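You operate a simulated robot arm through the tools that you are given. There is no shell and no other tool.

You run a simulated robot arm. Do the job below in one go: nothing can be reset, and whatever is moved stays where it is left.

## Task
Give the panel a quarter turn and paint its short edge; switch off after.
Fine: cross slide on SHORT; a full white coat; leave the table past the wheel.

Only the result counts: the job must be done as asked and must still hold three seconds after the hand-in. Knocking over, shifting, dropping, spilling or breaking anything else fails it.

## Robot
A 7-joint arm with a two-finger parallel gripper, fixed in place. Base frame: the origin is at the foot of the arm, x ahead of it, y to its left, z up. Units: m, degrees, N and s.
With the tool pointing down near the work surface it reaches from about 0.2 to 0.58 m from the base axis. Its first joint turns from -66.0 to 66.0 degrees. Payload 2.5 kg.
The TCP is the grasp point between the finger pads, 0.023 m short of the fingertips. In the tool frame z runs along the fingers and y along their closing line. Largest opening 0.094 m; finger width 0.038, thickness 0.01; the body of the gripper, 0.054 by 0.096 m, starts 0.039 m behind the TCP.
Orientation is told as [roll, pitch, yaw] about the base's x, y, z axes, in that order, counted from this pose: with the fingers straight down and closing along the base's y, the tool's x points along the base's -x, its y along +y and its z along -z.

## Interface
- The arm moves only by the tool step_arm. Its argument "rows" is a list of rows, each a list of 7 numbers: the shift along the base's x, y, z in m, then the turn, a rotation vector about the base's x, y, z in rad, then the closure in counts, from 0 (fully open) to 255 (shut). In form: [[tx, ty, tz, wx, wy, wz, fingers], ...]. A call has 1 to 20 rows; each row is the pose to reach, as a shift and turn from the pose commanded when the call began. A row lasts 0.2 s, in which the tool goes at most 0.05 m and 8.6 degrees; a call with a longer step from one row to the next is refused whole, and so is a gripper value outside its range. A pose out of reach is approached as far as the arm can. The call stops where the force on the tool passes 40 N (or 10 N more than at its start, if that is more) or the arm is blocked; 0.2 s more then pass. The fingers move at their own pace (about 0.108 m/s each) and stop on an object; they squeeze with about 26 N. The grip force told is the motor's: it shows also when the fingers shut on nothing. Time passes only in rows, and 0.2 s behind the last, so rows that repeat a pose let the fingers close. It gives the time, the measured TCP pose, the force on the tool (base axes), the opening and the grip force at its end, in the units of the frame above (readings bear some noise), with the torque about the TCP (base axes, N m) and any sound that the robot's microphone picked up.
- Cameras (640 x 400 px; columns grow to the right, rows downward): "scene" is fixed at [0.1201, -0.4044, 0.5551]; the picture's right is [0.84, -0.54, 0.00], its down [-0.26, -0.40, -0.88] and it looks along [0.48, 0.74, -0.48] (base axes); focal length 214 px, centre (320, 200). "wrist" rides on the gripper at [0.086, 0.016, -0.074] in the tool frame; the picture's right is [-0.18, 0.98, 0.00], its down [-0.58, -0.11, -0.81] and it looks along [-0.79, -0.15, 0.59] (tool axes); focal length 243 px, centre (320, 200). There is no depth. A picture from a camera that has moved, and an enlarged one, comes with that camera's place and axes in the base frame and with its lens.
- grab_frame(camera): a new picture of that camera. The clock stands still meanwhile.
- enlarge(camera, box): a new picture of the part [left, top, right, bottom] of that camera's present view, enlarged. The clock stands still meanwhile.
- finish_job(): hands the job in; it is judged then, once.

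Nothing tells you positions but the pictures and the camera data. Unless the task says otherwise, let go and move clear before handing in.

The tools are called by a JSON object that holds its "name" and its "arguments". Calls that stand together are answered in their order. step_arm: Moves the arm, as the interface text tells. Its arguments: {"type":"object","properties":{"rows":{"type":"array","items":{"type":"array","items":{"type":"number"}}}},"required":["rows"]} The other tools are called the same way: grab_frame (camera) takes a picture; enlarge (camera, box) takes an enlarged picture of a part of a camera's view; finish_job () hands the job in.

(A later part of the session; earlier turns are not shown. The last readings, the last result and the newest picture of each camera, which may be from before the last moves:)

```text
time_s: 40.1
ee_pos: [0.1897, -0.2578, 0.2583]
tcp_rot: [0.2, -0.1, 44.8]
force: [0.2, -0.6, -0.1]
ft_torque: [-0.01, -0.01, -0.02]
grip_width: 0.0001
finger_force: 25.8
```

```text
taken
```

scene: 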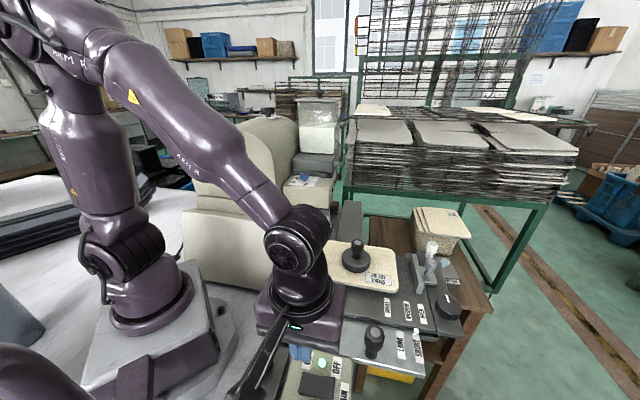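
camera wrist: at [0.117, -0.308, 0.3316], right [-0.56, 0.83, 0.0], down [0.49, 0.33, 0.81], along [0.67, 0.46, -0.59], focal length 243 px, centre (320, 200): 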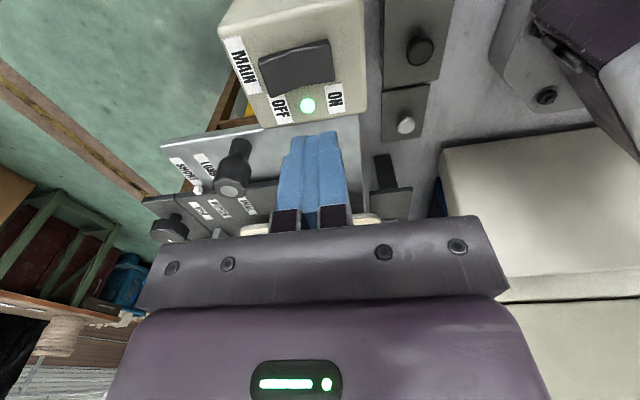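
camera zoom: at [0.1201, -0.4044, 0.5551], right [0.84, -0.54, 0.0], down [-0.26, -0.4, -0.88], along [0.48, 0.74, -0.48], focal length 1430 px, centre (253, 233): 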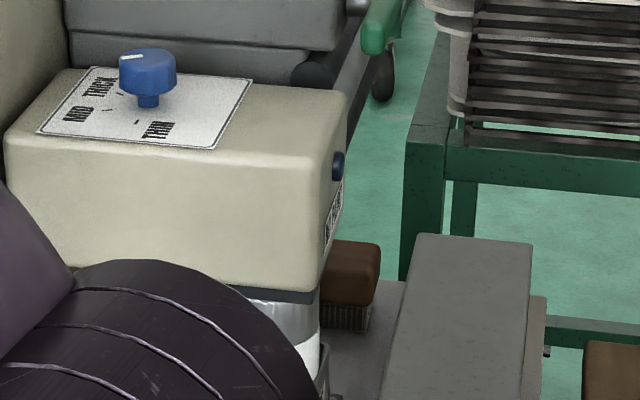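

NO PAINT is dark and white now shows on the wheel, so paint is being supplied. I'll open the fingers and move over the feed handle on the silver plate.

{"name": "step_arm", "arguments": {"rows": [[0.03, -0.004, 0.012, 0, 0, 0, 0], [0.065, -0.008, 0.012, 0, 0, 0, 0], [0.1, -0.013, 0.012, 0, 0, 0, 0], [0.1268, -0.0172, 0.012, 0, 0, 0, 0]]}}

{"name": "grab_frame", "arguments": {"camera": "wrist"}}

{"name": "enlarge", "arguments": {"camera": "scene", "box": [290, 165, 370, 225]}}

{"name": "grab_frame", "arguments": {"camera": "scene"}}

```text
time_s: 41.1
ee_pos: [0.3154, -0.2758, 0.2711]
tcp_rot: [0.2, -0.1, 44.8]
force: [0.0, -0.3, 0.5]
ft_torque: [-0.02, 0.01, 0.02]
grip_width: 0.0937
finger_force: 0.0
```

```text
taken
camera wrist: at [0.245, -0.3252, 0.3447], right [-0.56, 0.83, 0.0], down [0.49, 0.33, 0.81], along [0.67, 0.46, -0.59], focal length 243 px, centre (320, 200)
```

wrist: 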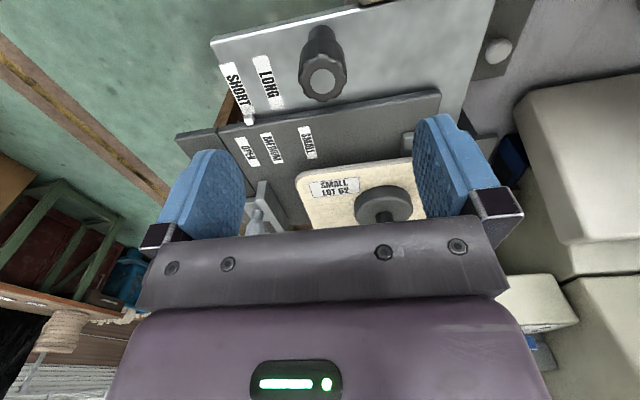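

```text
6.67 times, centred on (330, 195) of scene
camera zoom: at [0.1201, -0.4044, 0.5551], right [0.84, -0.54, 0.0], down [-0.26, -0.4, -0.88], along [0.48, 0.74, -0.48], focal length 1430 px, centre (253, 233)
```

zoom: 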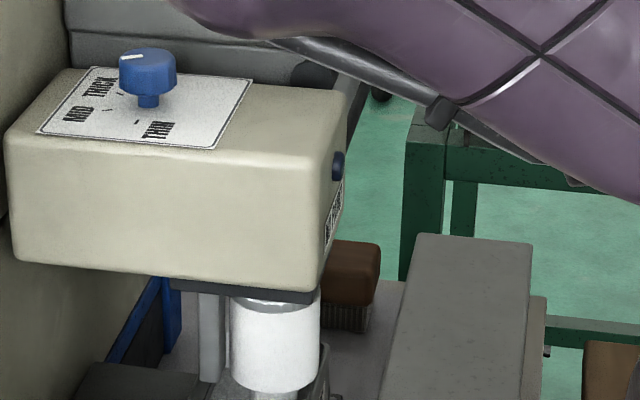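

```text
taken
```

scene: 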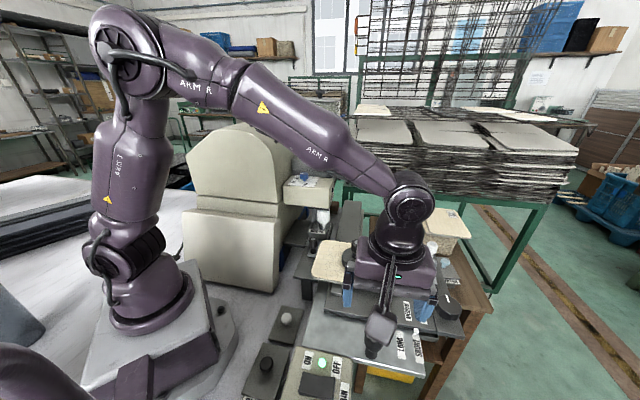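

The wheel is fully coated white and turning, and the feed handle is right under the tool. I'll descend and grip it.

{"name": "step_arm", "arguments": {"rows": [[0, 0, -0.04, 0, 0, 0, 0], [0, 0, -0.08, 0, 0, 0, 0], [0, 0, -0.095, 0, 0, 0, 0], [0, 0, -0.106, 0, 0, 0, 0]]}}

{"name": "grab_frame", "arguments": {"camera": "wrist"}}

```text
time_s: 42.1
ee_pos: [0.3154, -0.2751, 0.1651]
tcp_rot: [0.2, 0.0, 44.8]
force: [-0.1, -0.3, -0.4]
ft_torque: [0.05, 0.02, 0.05]
grip_width: 0.0939
finger_force: 0.1
```

```text
taken
camera wrist: at [0.2448, -0.325, 0.2385], right [-0.56, 0.83, 0.0], down [0.49, 0.33, 0.81], along [0.67, 0.45, -0.59], focal length 243 px, centre (320, 200)
```

wrist: 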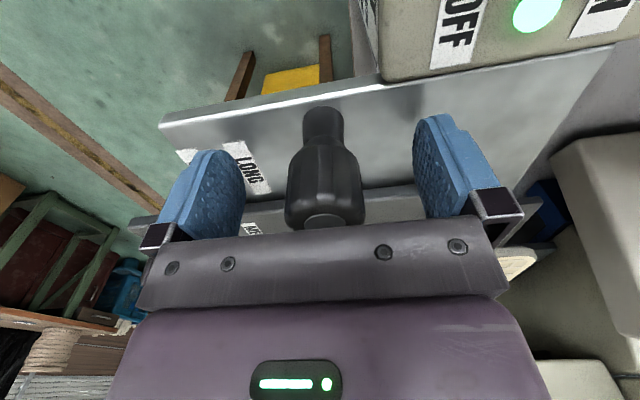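

Centred on the handle. I'll close and make a short trial feed of 2 cm along +u, i.e. equal +x and +y.

{"name": "step_arm", "arguments": {"rows": [[0, 0, 0, 0, 0, 0, 255], [0, 0, 0, 0, 0, 0, 255], [0, 0, 0, 0, 0, 0, 255]]}}

{"name": "step_arm", "arguments": {"rows": [[0.0028, 0.0028, 0, 0, 0, 0, 255], [0.0057, 0.0057, 0, 0, 0, 0, 255], [0.0085, 0.0085, 0, 0, 0, 0, 255], [0.0113, 0.0113, 0, 0, 0, 0, 255], [0.0141, 0.0141, 0, 0, 0, 0, 255]]}}

{"name": "enlarge", "arguments": {"camera": "scene", "box": [280, 190, 470, 350]}}

```text
time_s: 42.9
ee_pos: [0.3142, -0.2744, 0.1627]
tcp_rot: [0.9, 0.0, 44.8]
force: [-23.9, 23.0, 10.0]
ft_torque: [-0.06, -0.1, -0.24]
grip_width: 0.0315
finger_force: 44.8
```

```text
time_s: 44.1
ee_pos: [0.3272, -0.2594, 0.1649]
tcp_rot: [0.7, 0.1, 44.8]
force: [-10.6, 9.5, -28.1]
ft_torque: [0.22, -0.35, -0.07]
grip_width: 0.0311
finger_force: 45.2
```

```text
2.50 times, centred on (375, 270) of scene
camera zoom: at [0.1202, -0.4045, 0.555], right [0.84, -0.54, 0.0], down [-0.26, -0.4, -0.88], along [0.48, 0.74, -0.48], focal length 536 px, centre (182, 25)
```

zoom: 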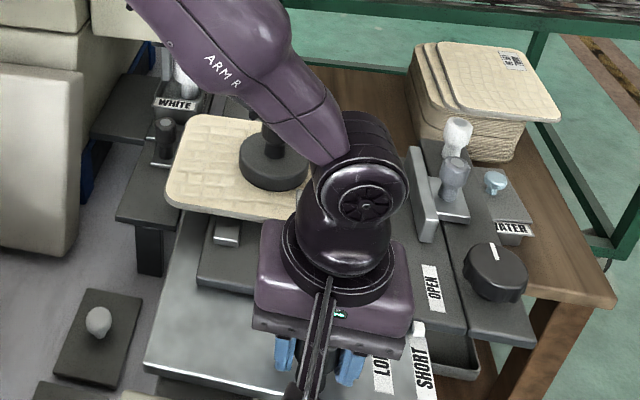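

The handle is gripped but there's some side and vertical preload. I'll check whether the table moved with the handle before relieving it.

{"name": "enlarge", "arguments": {"camera": "scene", "box": [230, 220, 480, 400]}}

{"name": "grab_frame", "arguments": {"camera": "wrist"}}

```text
2.22 times, centred on (355, 310) of scene
camera zoom: at [0.1202, -0.4045, 0.555], right [0.84, -0.54, 0.0], down [-0.26, -0.4, -0.88], along [0.48, 0.74, -0.48], focal length 477 px, centre (242, -44)
```

zoom: 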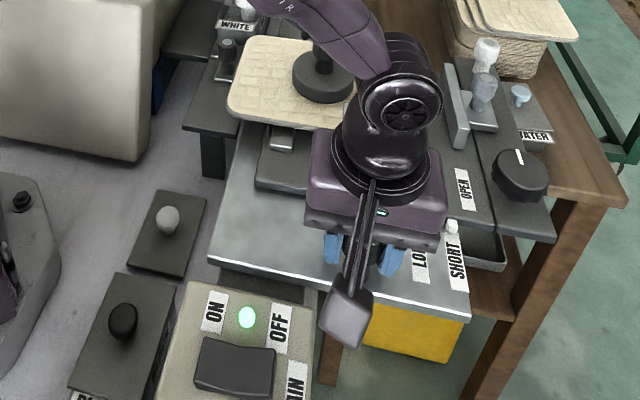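

```text
taken
camera wrist: at [0.257, -0.3094, 0.2381], right [-0.56, 0.83, 0.01], down [0.5, 0.33, 0.81], along [0.66, 0.46, -0.59], focal length 243 px, centre (320, 200)
```

wrist: 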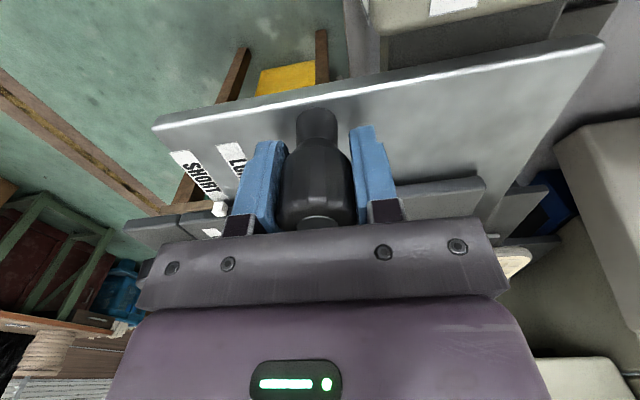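

The table moved with the handle, since a gap has opened at the MAIN box. I'll ease the preload slightly downward and toward -v while continuing slowly, then check the forces.

{"name": "step_arm", "arguments": {"rows": [[0.0014, 0.0034, -0.001, 0, 0, 0, 255], [0.0036, 0.0056, -0.0015, 0, 0, 0, 255], [0.006, 0.008, -0.0015, 0, 0, 0, 255]]}}

```text
time_s: 44.9
ee_pos: [0.3345, -0.251, 0.1646]
tcp_rot: [0.4, 0.0, 44.8]
force: [-9.9, 8.8, -14.7]
ft_torque: [-0.47, 0.31, -0.21]
grip_width: 0.0313
finger_force: 44.5
```

The forces are easing. I'll continue feeding at about 25 mm/s toward the wheel with a bit more relief, stopping short of contact to look.

{"name": "step_arm", "arguments": {"rows": [[0.003, 0.0042, -0.001, 0, 0, 0, 255], [0.0065, 0.0077, -0.001, 0, 0, 0, 255], [0.01, 0.0113, -0.001, 0, 0, 0, 255], [0.0135, 0.0149, -0.001, 0, 0, 0, 255], [0.017, 0.0184, -0.001, 0, 0, 0, 255], [0.0205, 0.022, -0.001, 0, 0, 0, 255], [0.024, 0.0255, -0.001, 0, 0, 0, 255]]}}

{"name": "enlarge", "arguments": {"camera": "scene", "box": [280, 160, 470, 320]}}

```text
time_s: 46.5
ee_pos: [0.3593, -0.2275, 0.1648]
tcp_rot: [0.2, 0.0, 44.8]
force: [-15.8, 13.8, 15.4]
ft_torque: [-0.32, 0.27, -0.26]
grip_width: 0.0315
finger_force: 44.9
```

```text
2.50 times, centred on (375, 240) of scene
camera zoom: at [0.1201, -0.4043, 0.5551], right [0.84, -0.54, 0.0], down [-0.26, -0.4, -0.88], along [0.48, 0.74, -0.48], focal length 536 px, centre (182, 100)
```

zoom: 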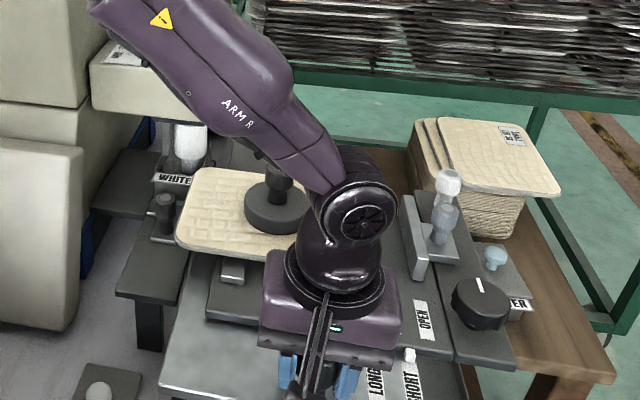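

The lateral force suggests the feed direction is nearer 46–47°. I'll follow that angle for the next 35 mm and watch the forces.

{"name": "step_arm", "arguments": {"rows": [[0.0028, 0.0044, 0.0005, 0, 0, 0, 255], [0.0062, 0.008, 0.0005, 0, 0, 0, 255], [0.0096, 0.0116, 0.0005, 0, 0, 0, 255], [0.0131, 0.0153, 0.0005, 0, 0, 0, 255], [0.0165, 0.0189, 0.0005, 0, 0, 0, 255], [0.02, 0.0225, 0.0005, 0, 0, 0, 255], [0.0234, 0.0261, 0.0005, 0, 0, 0, 255]]}}

{"name": "enlarge", "arguments": {"camera": "scene", "box": [290, 160, 400, 260]}}

```text
time_s: 48.1
ee_pos: [0.3828, -0.203, 0.1652]
tcp_rot: [0.0, -0.1, 44.6]
force: [9.9, -10.5, -11.4]
ft_torque: [0.18, -0.34, 0.08]
grip_width: 0.0316
finger_force: 45.0
```

```text
4.00 times, centred on (345, 210) of scene
camera zoom: at [0.1202, -0.4044, 0.555], right [0.84, -0.54, 0.0], down [-0.26, -0.4, -0.88], along [0.48, 0.74, -0.48], focal length 858 px, centre (220, 160)
```

zoom: 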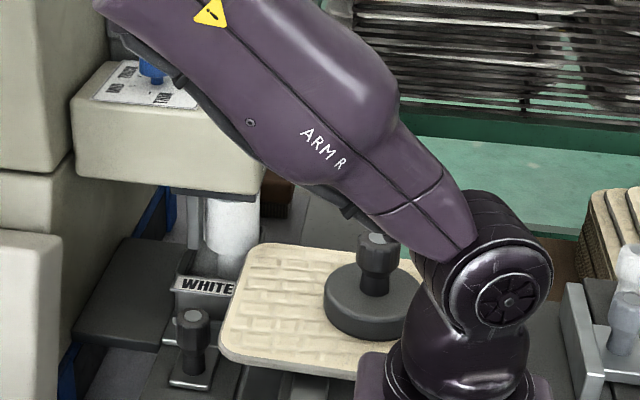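

Force has now swung slightly to the other side, so the true feed direction is about 46°. The panel is about to meet the wheel, so I'll feed slowly at about 20 mm/s with small corrections.

{"name": "step_arm", "arguments": {"rows": [[0.0031, 0.0026, -0.0004, 0, 0, 0, 255], [0.0059, 0.0055, -0.0004, 0, 0, 0, 255], [0.0087, 0.0083, -0.0004, 0, 0, 0, 255], [0.0114, 0.0112, -0.0004, 0, 0, 0, 255], [0.0142, 0.0141, -0.0004, 0, 0, 0, 255], [0.017, 0.017, -0.0004, 0, 0, 0, 255], [0.0198, 0.0198, -0.0004, 0, 0, 0, 255], [0.0225, 0.0227, -0.0004, 0, 0, 0, 255]]}}

{"name": "enlarge", "arguments": {"camera": "scene", "box": [290, 160, 400, 260]}}

```text
time_s: 49.9
ee_pos: [0.4062, -0.1801, 0.1653]
tcp_rot: [-0.1, 0.0, 44.8]
force: [19.3, -20.6, -6.1]
ft_torque: [-0.69, 0.73, 0.2]
grip_width: 0.0314
finger_force: 45.4
```

```text
4.00 times, centred on (345, 210) of scene
camera zoom: at [0.1202, -0.4044, 0.5551], right [0.84, -0.54, 0.0], down [-0.26, -0.4, -0.88], along [0.48, 0.74, -0.48], focal length 858 px, centre (220, 160)
```

zoom: 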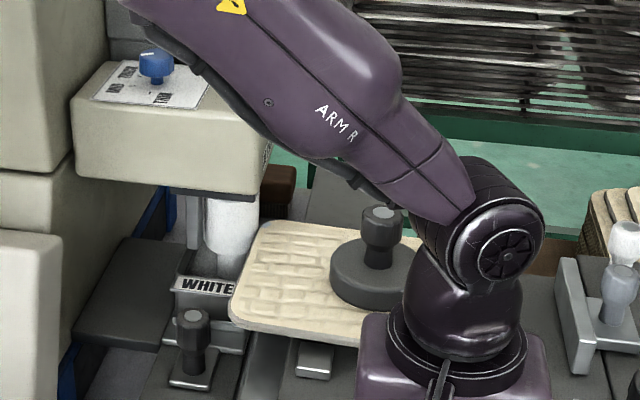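

The panel's corner has reached the wheel, and the lateral force is about 28 N toward +v. I'll let the tool yield by a millimetre or so toward +v and keep feeding.

{"name": "step_arm", "arguments": {"rows": [[0.0036, 0.0021, 0, 0, 0, 0, 255], [0.0067, 0.0047, 0, 0, 0, 0, 255], [0.0095, 0.0075, 0, 0, 0, 0, 255], [0.0123, 0.0103, 0, 0, 0, 0, 255]]}}

{"name": "enlarge", "arguments": {"camera": "scene", "box": [290, 160, 400, 260]}}

```text
time_s: 50.9
ee_pos: [0.4179, -0.167, 0.165]
tcp_rot: [0.1, -0.2, 44.8]
force: [11.2, -11.8, 3.9]
ft_torque: [0.07, -0.16, -0.05]
grip_width: 0.0312
finger_force: 44.7
```

```text
4.00 times, centred on (345, 210) of scene
camera zoom: at [0.1201, -0.4044, 0.5551], right [0.84, -0.54, 0.0], down [-0.26, -0.4, -0.88], along [0.48, 0.74, -0.48], focal length 858 px, centre (220, 160)
```

zoom: 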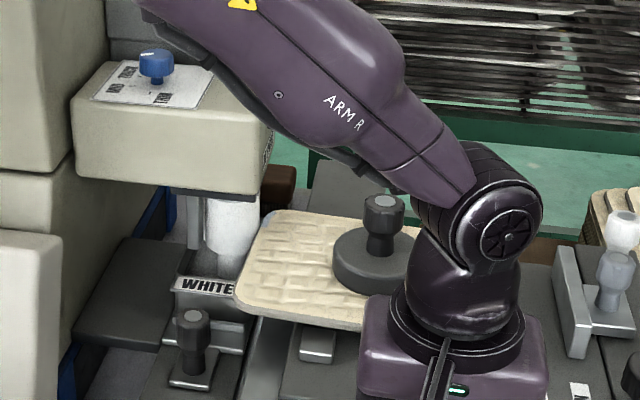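

Force is down to 16 N and the short edge is running along the wheel. Continuing at 20 mm/s.

{"name": "step_arm", "arguments": {"rows": [[0.0033, 0.0023, 0, 0, 0, 0, 255], [0.0062, 0.0051, 0, 0, 0, 0, 255], [0.009, 0.0079, 0, 0, 0, 0, 255], [0.0118, 0.0107, 0, 0, 0, 0, 255], [0.0146, 0.0136, 0, 0, 0, 0, 255], [0.0174, 0.0164, 0, 0, 0, 0, 255], [0.0202, 0.0193, 0, 0, 0, 0, 255], [0.023, 0.0221, 0, 0, 0, 0, 255]]}}

{"name": "enlarge", "arguments": {"camera": "scene", "box": [290, 160, 400, 260]}}

```text
time_s: 52.7
ee_pos: [0.4397, -0.145, 0.1645]
tcp_rot: [0.2, 0.0, 44.8]
force: [-2.4, 1.8, 15.3]
ft_torque: [-0.46, 0.44, -0.23]
grip_width: 0.0315
finger_force: 44.7
```

```text
4.00 times, centred on (345, 210) of scene
camera zoom: at [0.1201, -0.4044, 0.5551], right [0.84, -0.54, 0.0], down [-0.26, -0.4, -0.88], along [0.48, 0.74, -0.48], focal length 858 px, centre (220, 160)
```

zoom: 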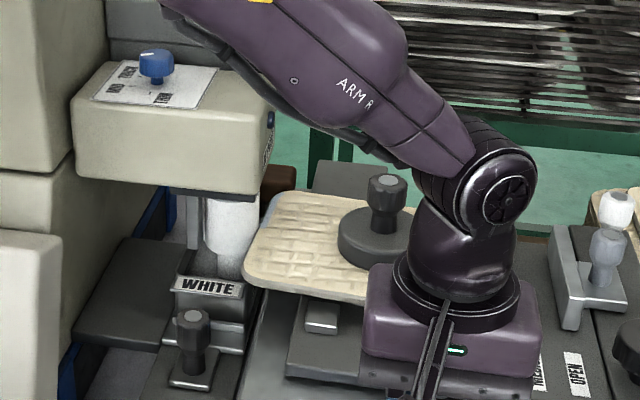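

Side force is nearly zero and the edge stays against the wheel. Continuing the pass.

{"name": "step_arm", "arguments": {"rows": [[0.0028, 0.0028, 0.0008, 0, 0, 0, 255], [0.0056, 0.0057, 0.001, 0, 0, 0, 255], [0.0084, 0.0086, 0.001, 0, 0, 0, 255], [0.0112, 0.0114, 0.001, 0, 0, 0, 255], [0.014, 0.0143, 0.001, 0, 0, 0, 255], [0.0168, 0.0171, 0.001, 0, 0, 0, 255], [0.0196, 0.02, 0.001, 0, 0, 0, 255], [0.0224, 0.0228, 0.001, 0, 0, 0, 255]]}}

{"name": "enlarge", "arguments": {"camera": "scene", "box": [290, 160, 400, 260]}}

```text
time_s: 54.5
ee_pos: [0.4624, -0.1231, 0.1647]
tcp_rot: [0.2, 0.0, 44.8]
force: [6.4, -7.9, -15.9]
ft_torque: [0.05, 0.01, -0.08]
grip_width: 0.0317
finger_force: 45.3
```

```text
4.00 times, centred on (345, 210) of scene
camera zoom: at [0.1202, -0.4044, 0.555], right [0.84, -0.54, 0.0], down [-0.26, -0.4, -0.88], along [0.48, 0.74, -0.48], focal length 858 px, centre (220, 160)
```

zoom: 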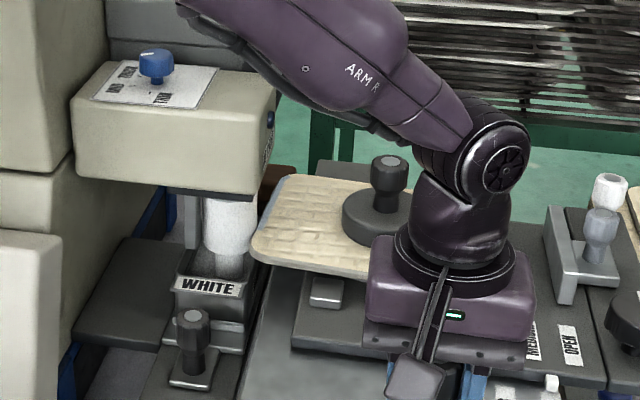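

About halfway through the edge. Continuing at the same speed.

{"name": "step_arm", "arguments": {"rows": [[0.003, 0.0026, -0.0005, 0, 0, 0, 255], [0.0058, 0.0054, -0.0005, 0, 0, 0, 255], [0.0086, 0.0083, -0.0005, 0, 0, 0, 255], [0.0114, 0.0111, -0.0005, 0, 0, 0, 255], [0.0142, 0.014, -0.0005, 0, 0, 0, 255], [0.017, 0.0168, -0.0005, 0, 0, 0, 255], [0.0198, 0.0197, -0.0005, 0, 0, 0, 255], [0.0226, 0.0225, -0.0005, 0, 0, 0, 255]]}}

{"name": "enlarge", "arguments": {"camera": "scene", "box": [290, 160, 400, 260]}}

```text
time_s: 56.3
ee_pos: [0.486, -0.1017, 0.1636]
tcp_rot: [0.2, -0.1, 44.7]
force: [9.7, -11.6, -19.4]
ft_torque: [0.22, -0.22, 0.14]
grip_width: 0.0314
finger_force: 45.0
```

```text
4.00 times, centred on (345, 210) of scene
camera zoom: at [0.1203, -0.4044, 0.555], right [0.84, -0.54, 0.0], down [-0.26, -0.4, -0.88], along [0.48, 0.74, -0.48], focal length 858 px, centre (220, 160)
```

zoom: 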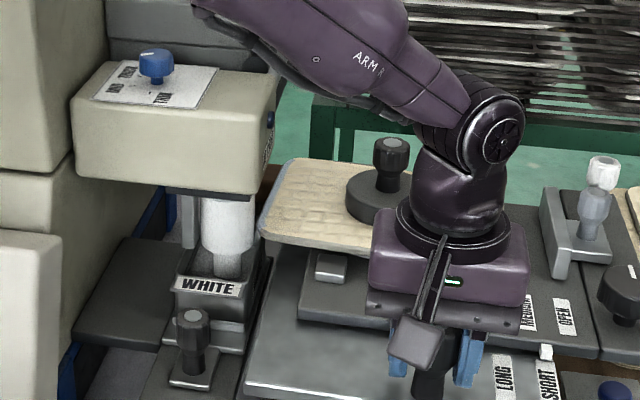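

Good progress, and the pointer still reads SHORT. Continuing with slight force relief.

{"name": "step_arm", "arguments": {"rows": [[0.0033, 0.0023, -0.001, 0, 0, 0, 255], [0.0062, 0.0051, -0.001, 0, 0, 0, 255], [0.009, 0.0079, -0.001, 0, 0, 0, 255], [0.0118, 0.0107, -0.001, 0, 0, 0, 255], [0.0146, 0.0136, -0.001, 0, 0, 0, 255], [0.0174, 0.0164, -0.001, 0, 0, 0, 255], [0.0202, 0.0193, -0.001, 0, 0, 0, 255], [0.023, 0.0221, -0.001, 0, 0, 0, 255]]}}

{"name": "enlarge", "arguments": {"camera": "scene", "box": [290, 160, 400, 260]}}

```text
time_s: 58.1
ee_pos: [0.5093, -0.0782, 0.1638]
tcp_rot: [0.2, -0.2, 44.9]
force: [-13.2, 10.9, 24.0]
ft_torque: [-0.5, 0.53, -0.04]
grip_width: 0.0313
finger_force: 45.2
```

```text
4.00 times, centred on (345, 210) of scene
camera zoom: at [0.12, -0.4044, 0.5551], right [0.84, -0.54, 0.0], down [-0.26, -0.4, -0.88], along [0.48, 0.74, -0.48], focal length 858 px, centre (220, 160)
```

zoom: 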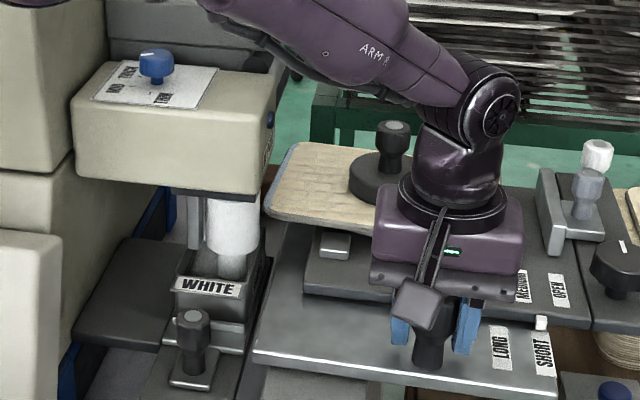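

The trailing end of the edge is near the wheel. Continuing with corrections.

{"name": "step_arm", "arguments": {"rows": [[0.0024, 0.0033, 0.001, 0, 0, 0, 255], [0.0052, 0.0061, 0.001, 0, 0, 0, 255], [0.008, 0.0089, 0.001, 0, 0, 0, 255], [0.0108, 0.0117, 0.001, 0, 0, 0, 255], [0.0136, 0.0146, 0.001, 0, 0, 0, 255], [0.0164, 0.0174, 0.001, 0, 0, 0, 255], [0.0192, 0.0203, 0.001, 0, 0, 0, 255], [0.022, 0.0231, 0.001, 0, 0, 0, 255]]}}

{"name": "enlarge", "arguments": {"camera": "scene", "box": [290, 160, 400, 260]}}

```text
time_s: 59.9
ee_pos: [0.5314, -0.0557, 0.1643]
tcp_rot: [0.2, -0.1, 44.9]
force: [-9.6, 8.9, 4.9]
ft_torque: [0.7, -0.62, 0.0]
grip_width: 0.0313
finger_force: 44.6
```

```text
4.00 times, centred on (345, 210) of scene
camera zoom: at [0.1201, -0.4044, 0.5551], right [0.84, -0.54, 0.0], down [-0.26, -0.4, -0.88], along [0.48, 0.74, -0.48], focal length 858 px, centre (220, 160)
```

zoom: 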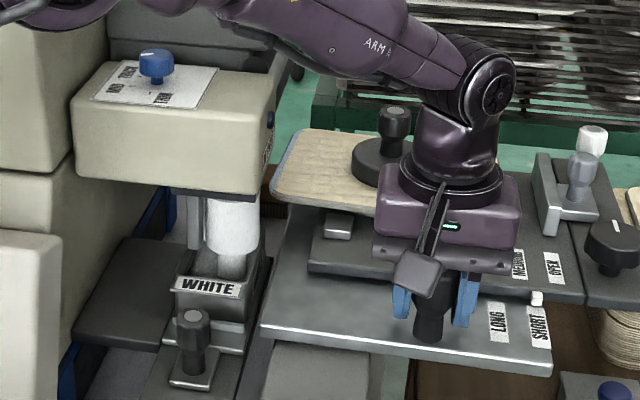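

The panel's trailing edge has cleared the wheel by about 2 cm. I'll add a little more travel for margin, watching for an end stop.

{"name": "step_arm", "arguments": {"rows": [[0.0032, 0.0037, 0, 0, 0, 0, 255], [0.0067, 0.0073, 0, 0, 0, 0, 255], [0.0102, 0.0108, 0, 0, 0, 0, 255], [0.0137, 0.0144, 0, 0, 0, 0, 255], [0.0172, 0.0179, 0, 0, 0, 0, 255]]}}

{"name": "grab_frame", "arguments": {"camera": "scene"}}

{"name": "enlarge", "arguments": {"camera": "scene", "box": [290, 160, 400, 260]}}

```text
time_s: 61.1
ee_pos: [0.5481, -0.0376, 0.1641]
tcp_rot: [0.2, 0.0, 44.9]
force: [-0.6, -0.4, -2.5]
ft_torque: [-0.18, 0.03, 0.05]
grip_width: 0.0314
finger_force: 44.9
```

```text
taken
```

scene: 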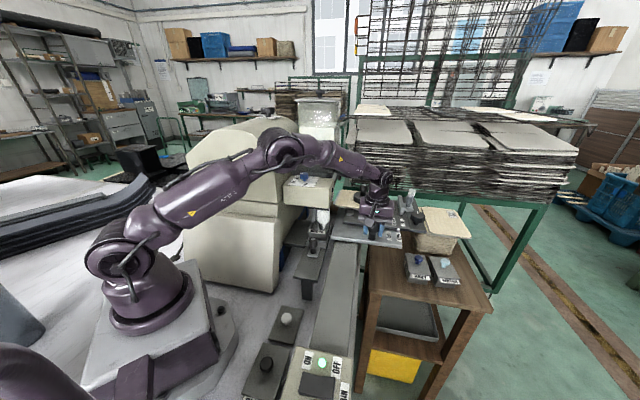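

```text
4.00 times, centred on (345, 210) of scene
camera zoom: at [0.1202, -0.4044, 0.5551], right [0.84, -0.54, 0.0], down [-0.26, -0.4, -0.88], along [0.48, 0.74, -0.48], focal length 858 px, centre (220, 160)
```

zoom: 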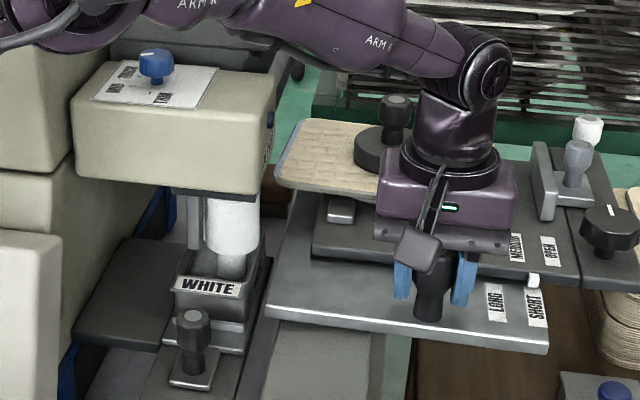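

The table is well past the wheel with negligible force. I'll release the handle and lift, then inspect the painted edge.

{"name": "step_arm", "arguments": {"rows": [[0, 0, 0, 0, 0, 0, 0], [0, 0, 0, 0, 0, 0, 0], [0, 0, 0, 0, 0, 0, 0]]}}

{"name": "step_arm", "arguments": {"rows": [[0, 0, 0.03, 0, 0, 0, 0], [-0.01, -0.01, 0.065, 0, 0, 0, 0], [-0.04, -0.03, 0.1, 0, 0, 0, 0], [-0.07, -0.05, 0.13, 0, 0, 0, 0], [-0.1, -0.07, 0.16, 0, 0, 0, 0]]}}

{"name": "enlarge", "arguments": {"camera": "scene", "box": [330, 170, 460, 270]}}

{"name": "grab_frame", "arguments": {"camera": "wrist"}}

```text
time_s: 61.9
ee_pos: [0.548, -0.0379, 0.1643]
tcp_rot: [0.2, -0.1, 44.8]
force: [0.3, -0.6, 0.7]
ft_torque: [-0.02, 0.01, -0.05]
grip_width: 0.094
finger_force: 0.1
```

```text
refused: row 3 steps farther than a row can; nothing moved
```

```text
4.00 times, centred on (395, 220) of scene
camera zoom: at [0.1201, -0.4044, 0.5551], right [0.84, -0.54, 0.0], down [-0.26, -0.4, -0.88], along [0.48, 0.74, -0.48], focal length 858 px, centre (20, 120)
```

zoom: 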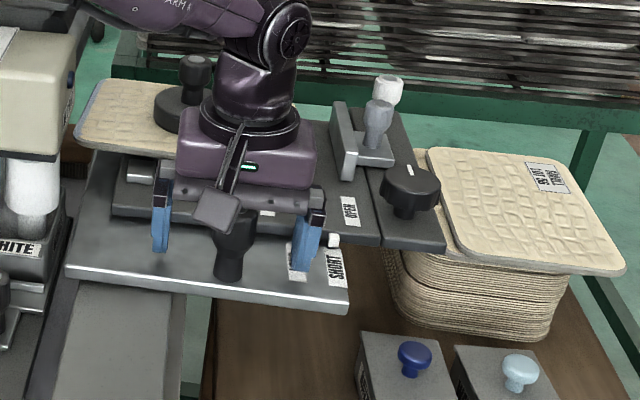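

```text
taken
camera wrist: at [0.477, -0.0875, 0.2383], right [-0.56, 0.83, 0.0], down [0.49, 0.33, 0.81], along [0.67, 0.45, -0.59], focal length 243 px, centre (320, 200)
```

wrist: 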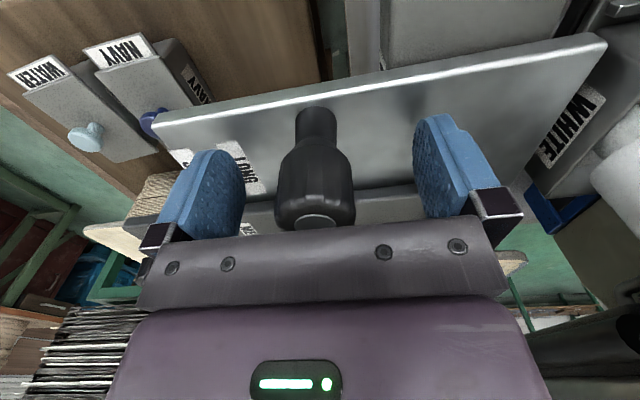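

The panel stack beside the table hasn't moved. That lift was refused because a row was too long, so I'll redo it with shorter rows.

{"name": "step_arm", "arguments": {"rows": [[0, 0, 0.03, 0, 0, 0, 0], [0, 0, 0.06, 0, 0, 0, 0], [-0.02, -0.02, 0.09, 0, 0, 0, 0], [-0.045, -0.045, 0.115, 0, 0, 0, 0], [-0.07, -0.07, 0.14, 0, 0, 0, 0], [-0.1, -0.1, 0.16, 0, 0, 0, 0]]}}

{"name": "grab_frame", "arguments": {"camera": "scene"}}

{"name": "enlarge", "arguments": {"camera": "scene", "box": [325, 175, 405, 235]}}

{"name": "grab_frame", "arguments": {"camera": "wrist"}}

```text
time_s: 63.3
ee_pos: [0.4482, -0.1383, 0.3244]
tcp_rot: [0.2, 0.0, 44.8]
force: [-0.2, -0.1, -0.4]
ft_torque: [0.01, -0.02, 0.0]
grip_width: 0.0938
finger_force: 0.0
```

```text
taken
```

scene: 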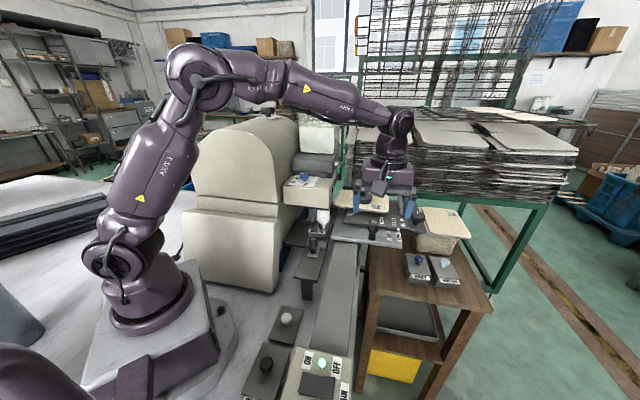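

```text
6.67 times, centred on (365, 205) of scene
camera zoom: at [0.1202, -0.4044, 0.5551], right [0.84, -0.54, 0.0], down [-0.26, -0.4, -0.88], along [0.48, 0.74, -0.48], focal length 1430 px, centre (20, 167)
```

zoom: 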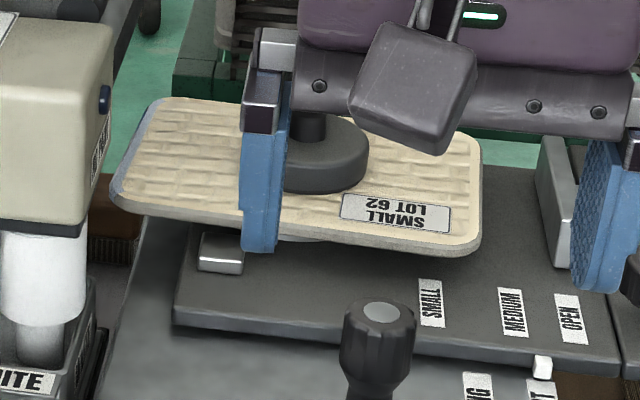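

```text
taken
camera wrist: at [0.3771, -0.1871, 0.3984], right [-0.56, 0.83, 0.0], down [0.49, 0.33, 0.81], along [0.67, 0.46, -0.59], focal length 243 px, centre (320, 200)
```

wrist: 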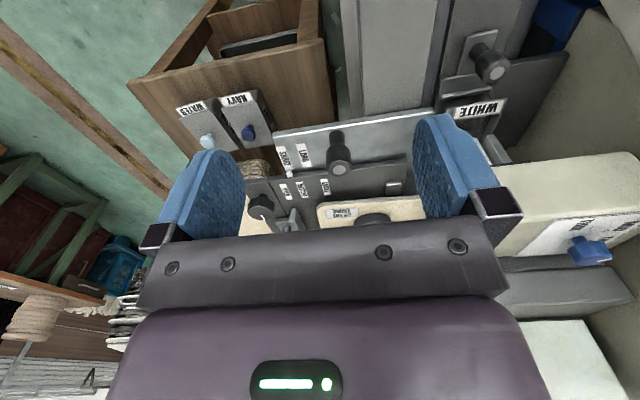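

I'll zoom in tightly on the panel's left (wheel-side) edge to look for the white coat.

{"name": "enlarge", "arguments": {"camera": "scene", "box": [334, 184, 364, 206]}}

{"name": "enlarge", "arguments": {"camera": "scene", "box": [330, 180, 400, 220]}}

```text
16.00 times, centred on (349, 195) of scene
camera zoom: at [0.1202, -0.4044, 0.5551], right [0.84, -0.54, 0.0], down [-0.26, -0.4, -0.88], along [0.48, 0.74, -0.48], focal length 3432 px, centre (-144, 280)
```

zoom: 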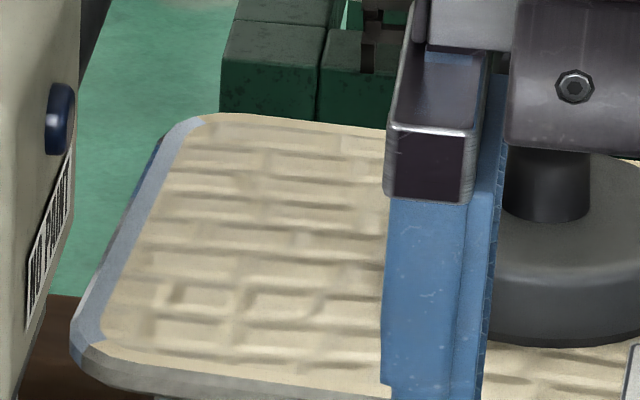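

```text
9.14 times, centred on (365, 200) of scene
camera zoom: at [0.1202, -0.4044, 0.5551], right [0.84, -0.54, 0.0], down [-0.26, -0.4, -0.88], along [0.48, 0.74, -0.48], focal length 1961 px, centre (-91, 200)
```

zoom: 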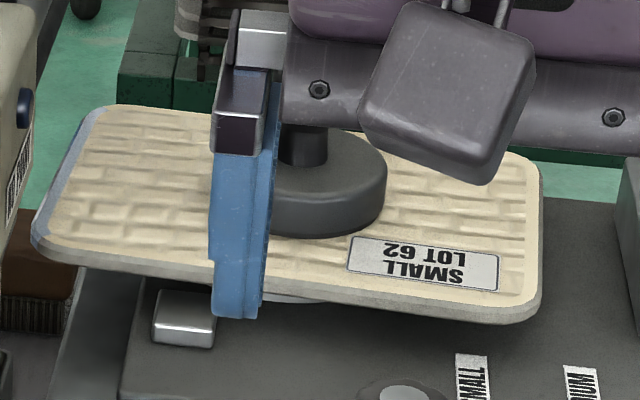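

The wheel-side rim now carries a pale coat, but I want a close look for gaps or off-colour areas. I'll move the wrist camera to a safe spot above and look across at that edge.

{"name": "step_arm", "arguments": {"rows": [[0.01, 0.018, 0.015, 0, 0, 0.137, 0], [0.022, 0.038, 0.03, 0, 0, 0.274, 0], [0.034, 0.058, 0.045, 0, 0, 0.411, 0], [0.046, 0.078, 0.056, 0, 0, 0.548, 0], [0.058, 0.098, 0.056, 0, 0, 0.685, 0], [0.07, 0.118, 0.056, 0, 0, 0.822, 0], [0.082, 0.138, 0.056, 0, 0, 0.96, 0]]}}

{"name": "grab_frame", "arguments": {"camera": "wrist"}}

```text
time_s: 64.9
ee_pos: [0.5298, 0.0013, 0.3828]
tcp_rot: [0.2, 0.0, 99.9]
force: [0.5, 0.7, 0.3]
ft_torque: [0.03, -0.02, 0.02]
grip_width: 0.094
finger_force: 0.0
```

```text
taken
camera wrist: at [0.5311, -0.0875, 0.4564], right [-1.0, 0.01, 0.0], down [0.01, 0.59, 0.81], along [0.01, 0.81, -0.59], focal length 243 px, centre (320, 200)
```

wrist: 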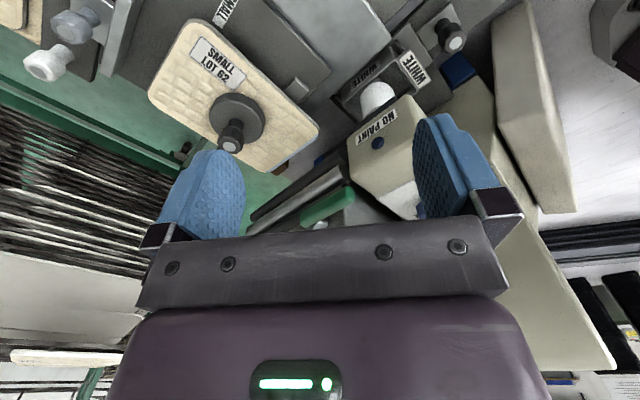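

{"name": "enlarge", "arguments": {"camera": "wrist", "box": [220, 80, 340, 180]}}

{"name": "enlarge", "arguments": {"camera": "wrist", "box": [280, 100, 330, 140]}}

{"name": "enlarge", "arguments": {"camera": "wrist", "box": [320, 40, 480, 160]}}

```text
4.00 times, centred on (280, 130) of wrist
camera zoom: at [0.5311, -0.0875, 0.4564], right [-1.0, 0.01, 0.0], down [0.01, 0.59, 0.81], along [0.01, 0.81, -0.59], focal length 970 px, centre (480, 480)
```

zoom: 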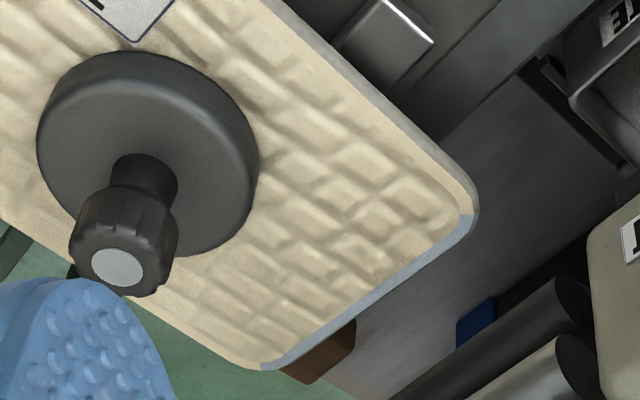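

```text
10.00 times, centred on (305, 120) of wrist
camera zoom: at [0.5311, -0.0875, 0.4564], right [-1.0, 0.01, 0.0], down [0.01, 0.59, 0.81], along [0.01, 0.81, -0.59], focal length 2426 px, centre (470, 1000)
```

zoom: 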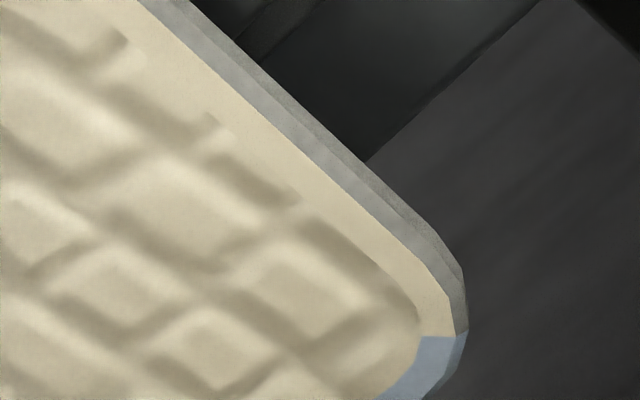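

```text
3.33 times, centred on (400, 100) of wrist
camera zoom: at [0.5311, -0.0875, 0.4564], right [-1.0, 0.01, 0.0], down [0.01, 0.59, 0.81], along [0.01, 0.81, -0.59], focal length 809 px, centre (53, 533)
```

zoom: 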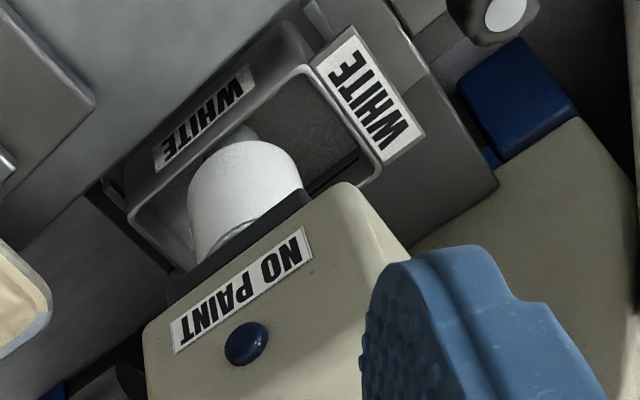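

The coat covers the whole short edge, but its tint looks bluish-grey next to the clearly white wheel. I'll look closer before deciding whether another pass is needed.

{"name": "enlarge", "arguments": {"camera": "wrist", "box": [285, 130, 317, 150]}}

{"name": "enlarge", "arguments": {"camera": "wrist", "box": [270, 145, 302, 175]}}

{"name": "enlarge", "arguments": {"camera": "scene", "box": [334, 184, 364, 206]}}

```text
16.00 times, centred on (301, 140) of wrist
camera zoom: at [0.5311, -0.0875, 0.4564], right [-1.0, 0.01, 0.0], down [0.01, 0.59, 0.81], along [0.01, 0.81, -0.59], focal length 3882 px, centre (624, 1160)
```

zoom: 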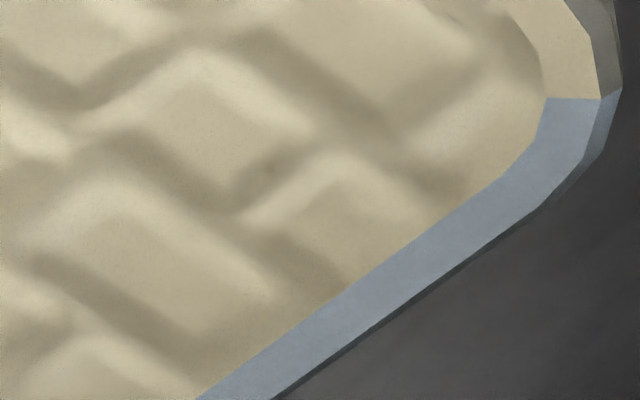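

```text
13.33 times, centred on (286, 160) of wrist
camera zoom: at [0.5311, -0.0875, 0.4564], right [-1.0, 0.01, 0.0], down [0.01, 0.59, 0.81], along [0.01, 0.81, -0.59], focal length 3235 px, centre (773, 733)
```

zoom: 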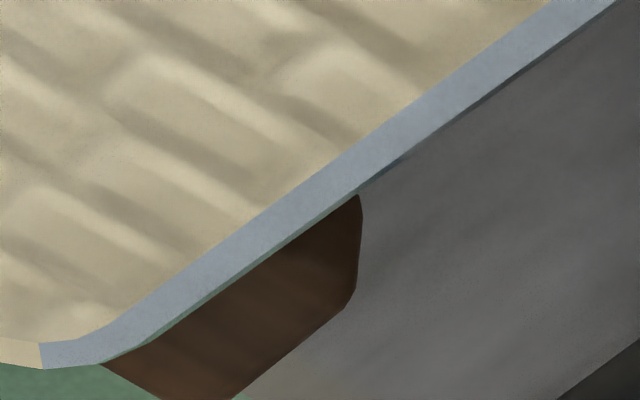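

```text
16.00 times, centred on (349, 195) of scene
camera zoom: at [0.1201, -0.4044, 0.5551], right [0.84, -0.54, 0.0], down [-0.26, -0.4, -0.88], along [0.48, 0.74, -0.48], focal length 3432 px, centre (-144, 280)
```

zoom: 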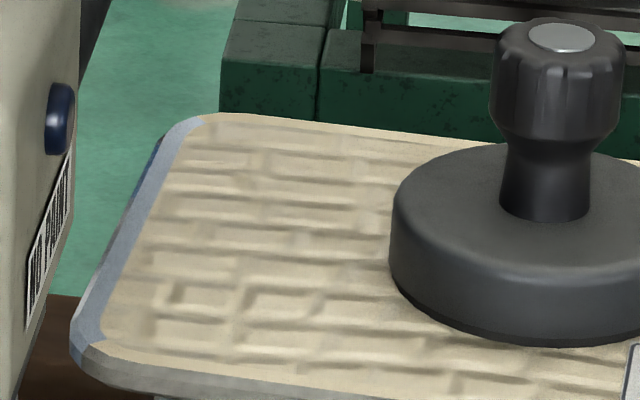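

The coat reaches from corner to corner but is bluer and darker than the white wheel, so I'm not sure it's a full white coat. I'll re-grip the handle and touch only the trailing end to the wheel again, to see whether more contact makes it whiter.

{"name": "step_arm", "arguments": {"rows": [[0.002, -0.006, -0.005, 0, 0, -0.137, 0], [0.005, -0.012, -0.01, 0, 0, -0.274, 0], [0.008, -0.018, -0.02, 0, 0, -0.411, 0], [0.011, -0.024, -0.03, 0, 0, -0.548, 0], [0.014, -0.03, -0.05, 0, 0, -0.685, 0], [0.016, -0.036, -0.08, 0, 0, -0.822, 0], [0.0182, -0.0393, -0.12, 0, 0, -0.96, 0]]}}

{"name": "grab_frame", "arguments": {"camera": "wrist"}}

```text
time_s: 66.5
ee_pos: [0.5488, -0.0392, 0.2619]
tcp_rot: [0.2, 0.0, 44.7]
force: [-0.5, 0.1, 0.0]
ft_torque: [0.0, -0.01, 0.06]
grip_width: 0.0939
finger_force: 0.0
```

```text
taken
camera wrist: at [0.4785, -0.0886, 0.3344], right [-0.56, 0.83, 0.0], down [0.49, 0.33, 0.81], along [0.67, 0.45, -0.59], focal length 243 px, centre (320, 200)
```

wrist: 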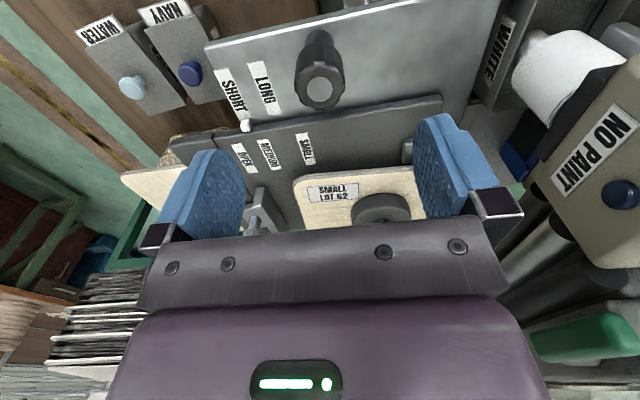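

I'm back above the handle, with the wheel in view. A quick zoom on the wheel surface first.

{"name": "enlarge", "arguments": {"camera": "wrist", "box": [480, 0, 640, 140]}}

{"name": "enlarge", "arguments": {"camera": "scene", "box": [300, 180, 350, 230]}}

```text
2.86 times, centred on (560, 70) of wrist
camera zoom: at [0.4785, -0.0886, 0.3344], right [-0.56, 0.83, 0.0], down [0.49, 0.33, 0.81], along [0.67, 0.45, -0.59], focal length 693 px, centre (-366, 571)
```

zoom: 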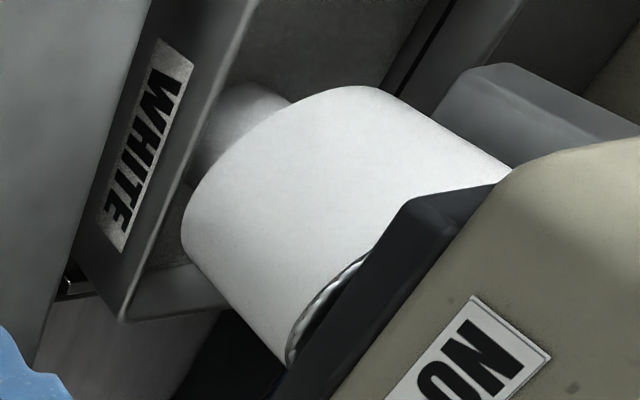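

```text
8.00 times, centred on (325, 205) of scene
camera zoom: at [0.1201, -0.4044, 0.5551], right [0.84, -0.54, 0.0], down [-0.26, -0.4, -0.88], along [0.48, 0.74, -0.48], focal length 1716 px, centre (280, 160)
```

zoom: 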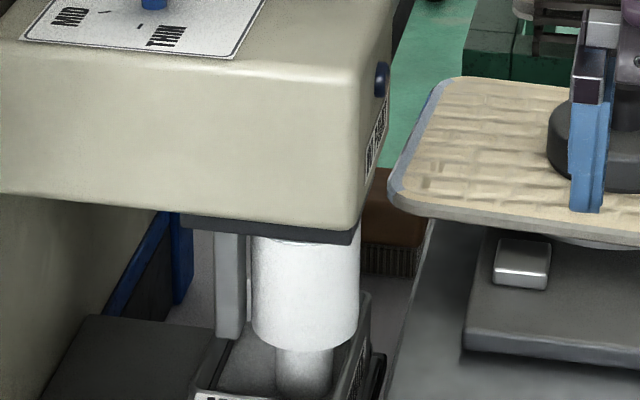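

The wheel is pure white, while the coated rim reads slightly bluish depending on the view. I'll grip the handle again for the trailing-end test.

{"name": "step_arm", "arguments": {"rows": [[0.0005, -0.0003, -0.04, 0, 0, 0, 0], [0.0005, -0.0003, -0.08, 0, 0, 0, 0], [0.0005, -0.0003, -0.0975, 0, 0, 0, 0], [0.0005, -0.0003, -0.0975, 0, 0, 0, 255], [0.0005, -0.0003, -0.0975, 0, 0, 0, 255], [0.0005, -0.0003, -0.0975, 0, 0, 0, 255]]}}

```text
time_s: 67.9
ee_pos: [0.5477, -0.0387, 0.1619]
tcp_rot: [0.2, 0.0, 44.8]
force: [-2.7, 0.9, -1.9]
ft_torque: [0.19, -0.23, -0.04]
grip_width: 0.0314
finger_force: 45.4
```

Gripped with almost no preload. Pulling back about 9 cm so the last 2 cm or so of the edge meets the wheel again.

{"name": "step_arm", "arguments": {"rows": [[-0.0035, -0.0036, 0, 0, 0, 0, 255], [-0.007, -0.0071, 0, 0, 0, 0, 255], [-0.0105, -0.0107, 0, 0, 0, 0, 255], [-0.014, -0.0143, 0, 0, 0, 0, 255], [-0.0175, -0.0179, 0, 0, 0, 0, 255], [-0.021, -0.0214, 0, 0, 0, 0, 255], [-0.0245, -0.025, 0, 0, 0, 0, 255], [-0.028, -0.0286, 0, 0, 0, 0, 255], [-0.0315, -0.0321, 0, 0, 0, 0, 255]]}}

{"name": "step_arm", "arguments": {"rows": [[-0.0035, -0.0036, 0, 0, 0, 0, 255], [-0.007, -0.0071, 0, 0, 0, 0, 255], [-0.0105, -0.0107, 0, 0, 0, 0, 255], [-0.014, -0.0143, 0, 0, 0, 0, 255], [-0.0175, -0.0179, 0, 0, 0, 0, 255], [-0.021, -0.0214, 0, 0, 0, 0, 255], [-0.0245, -0.025, 0, 0, 0, 0, 255], [-0.028, -0.0286, 0, 0, 0, 0, 255], [-0.0315, -0.0321, 0, 0, 0, 0, 255]]}}

{"name": "enlarge", "arguments": {"camera": "scene", "box": [320, 185, 370, 225]}}

```text
time_s: 69.9
ee_pos: [0.516, -0.0708, 0.1622]
tcp_rot: [0.3, 0.0, 44.8]
force: [-11.1, 12.6, -10.0]
ft_torque: [0.09, -0.01, -0.4]
grip_width: 0.0313
finger_force: 45.2
```

```text
time_s: 71.9
ee_pos: [0.4838, -0.1016, 0.162]
tcp_rot: [0.5, 0.0, 44.8]
force: [-20.4, 22.8, -2.6]
ft_torque: [0.09, -0.32, -0.27]
grip_width: 0.0311
finger_force: 44.5
```

```text
10.00 times, centred on (345, 205) of scene
camera zoom: at [0.1201, -0.4044, 0.5551], right [0.84, -0.54, 0.0], down [-0.26, -0.4, -0.88], along [0.48, 0.74, -0.48], focal length 2145 px, centre (70, 150)
```

zoom: 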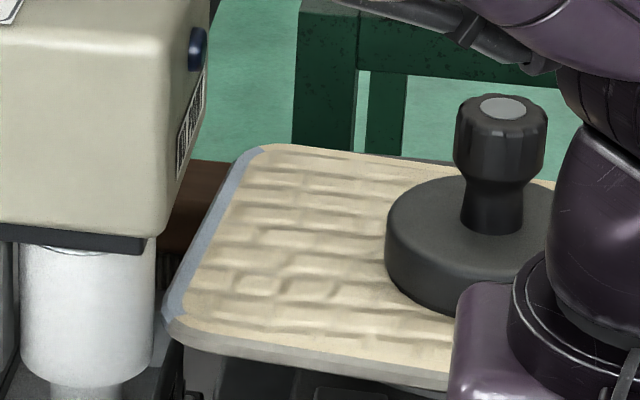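

The trailing end is just at the wheel. I'll go back about 2 cm more, easing the side load, hold briefly and look for any colour change.

{"name": "step_arm", "arguments": {"rows": [[-0.0042, -0.0026, 0, 0, 0, 0, 255], [-0.0079, -0.006, 0, 0, 0, 0, 255], [-0.0115, -0.0095, 0, 0, 0, 0, 255], [-0.015, -0.013, 0, 0, 0, 0, 255], [-0.015, -0.013, 0, 0, 0, 0, 255], [-0.015, -0.013, 0, 0, 0, 0, 255], [-0.015, -0.013, 0, 0, 0, 0, 255]]}}

{"name": "enlarge", "arguments": {"camera": "scene", "box": [320, 185, 370, 225]}}

```text
time_s: 73.5
ee_pos: [0.4699, -0.117, 0.1632]
tcp_rot: [0.3, 0.0, 44.8]
force: [-11.3, 9.8, -9.8]
ft_torque: [-0.26, 0.28, -0.13]
grip_width: 0.0316
finger_force: 44.8
```

```text
10.00 times, centred on (345, 205) of scene
camera zoom: at [0.1202, -0.4044, 0.5551], right [0.84, -0.54, 0.0], down [-0.26, -0.4, -0.88], along [0.48, 0.74, -0.48], focal length 2145 px, centre (70, 150)
```

zoom: 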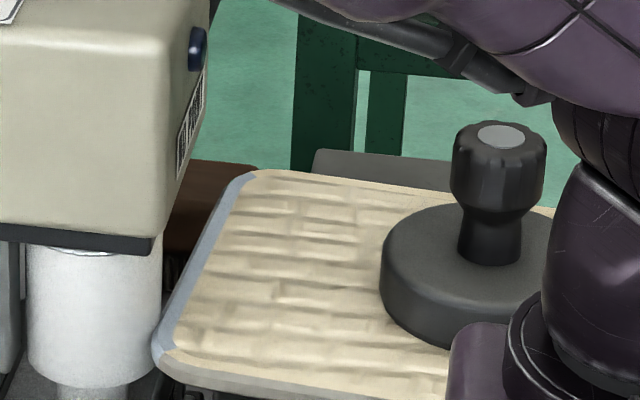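

The wheel rides on a spring, so contact is firm. I'll compare the colour of the re-touched part with the rest up close.

{"name": "enlarge", "arguments": {"camera": "scene", "box": [328, 198, 352, 224]}}

{"name": "grab_frame", "arguments": {"camera": "wrist"}}

```text
15.38 times, centred on (340, 211) of scene
camera zoom: at [0.1202, -0.4044, 0.5551], right [0.84, -0.54, 0.0], down [-0.26, -0.4, -0.88], along [0.48, 0.74, -0.48], focal length 3300 px, centre (12, 31)
```

zoom: 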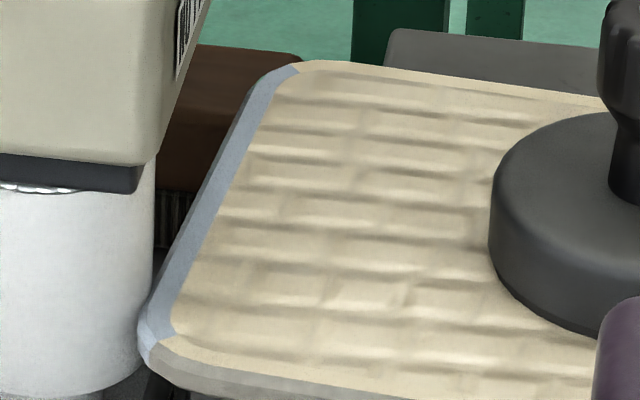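

```text
taken
camera wrist: at [0.3985, -0.167, 0.2364], right [-0.56, 0.83, 0.0], down [0.49, 0.33, 0.81], along [0.66, 0.45, -0.59], focal length 243 px, centre (320, 200)
```

wrist: 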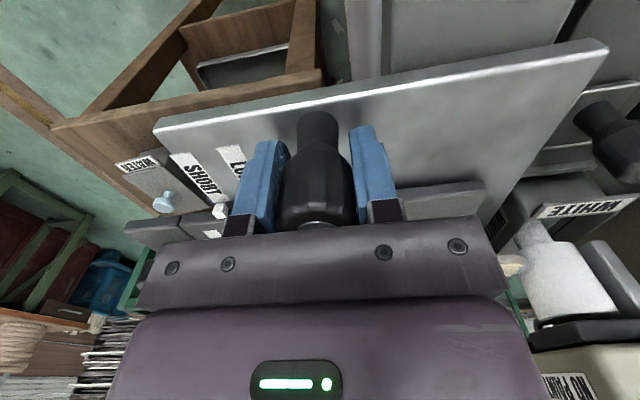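

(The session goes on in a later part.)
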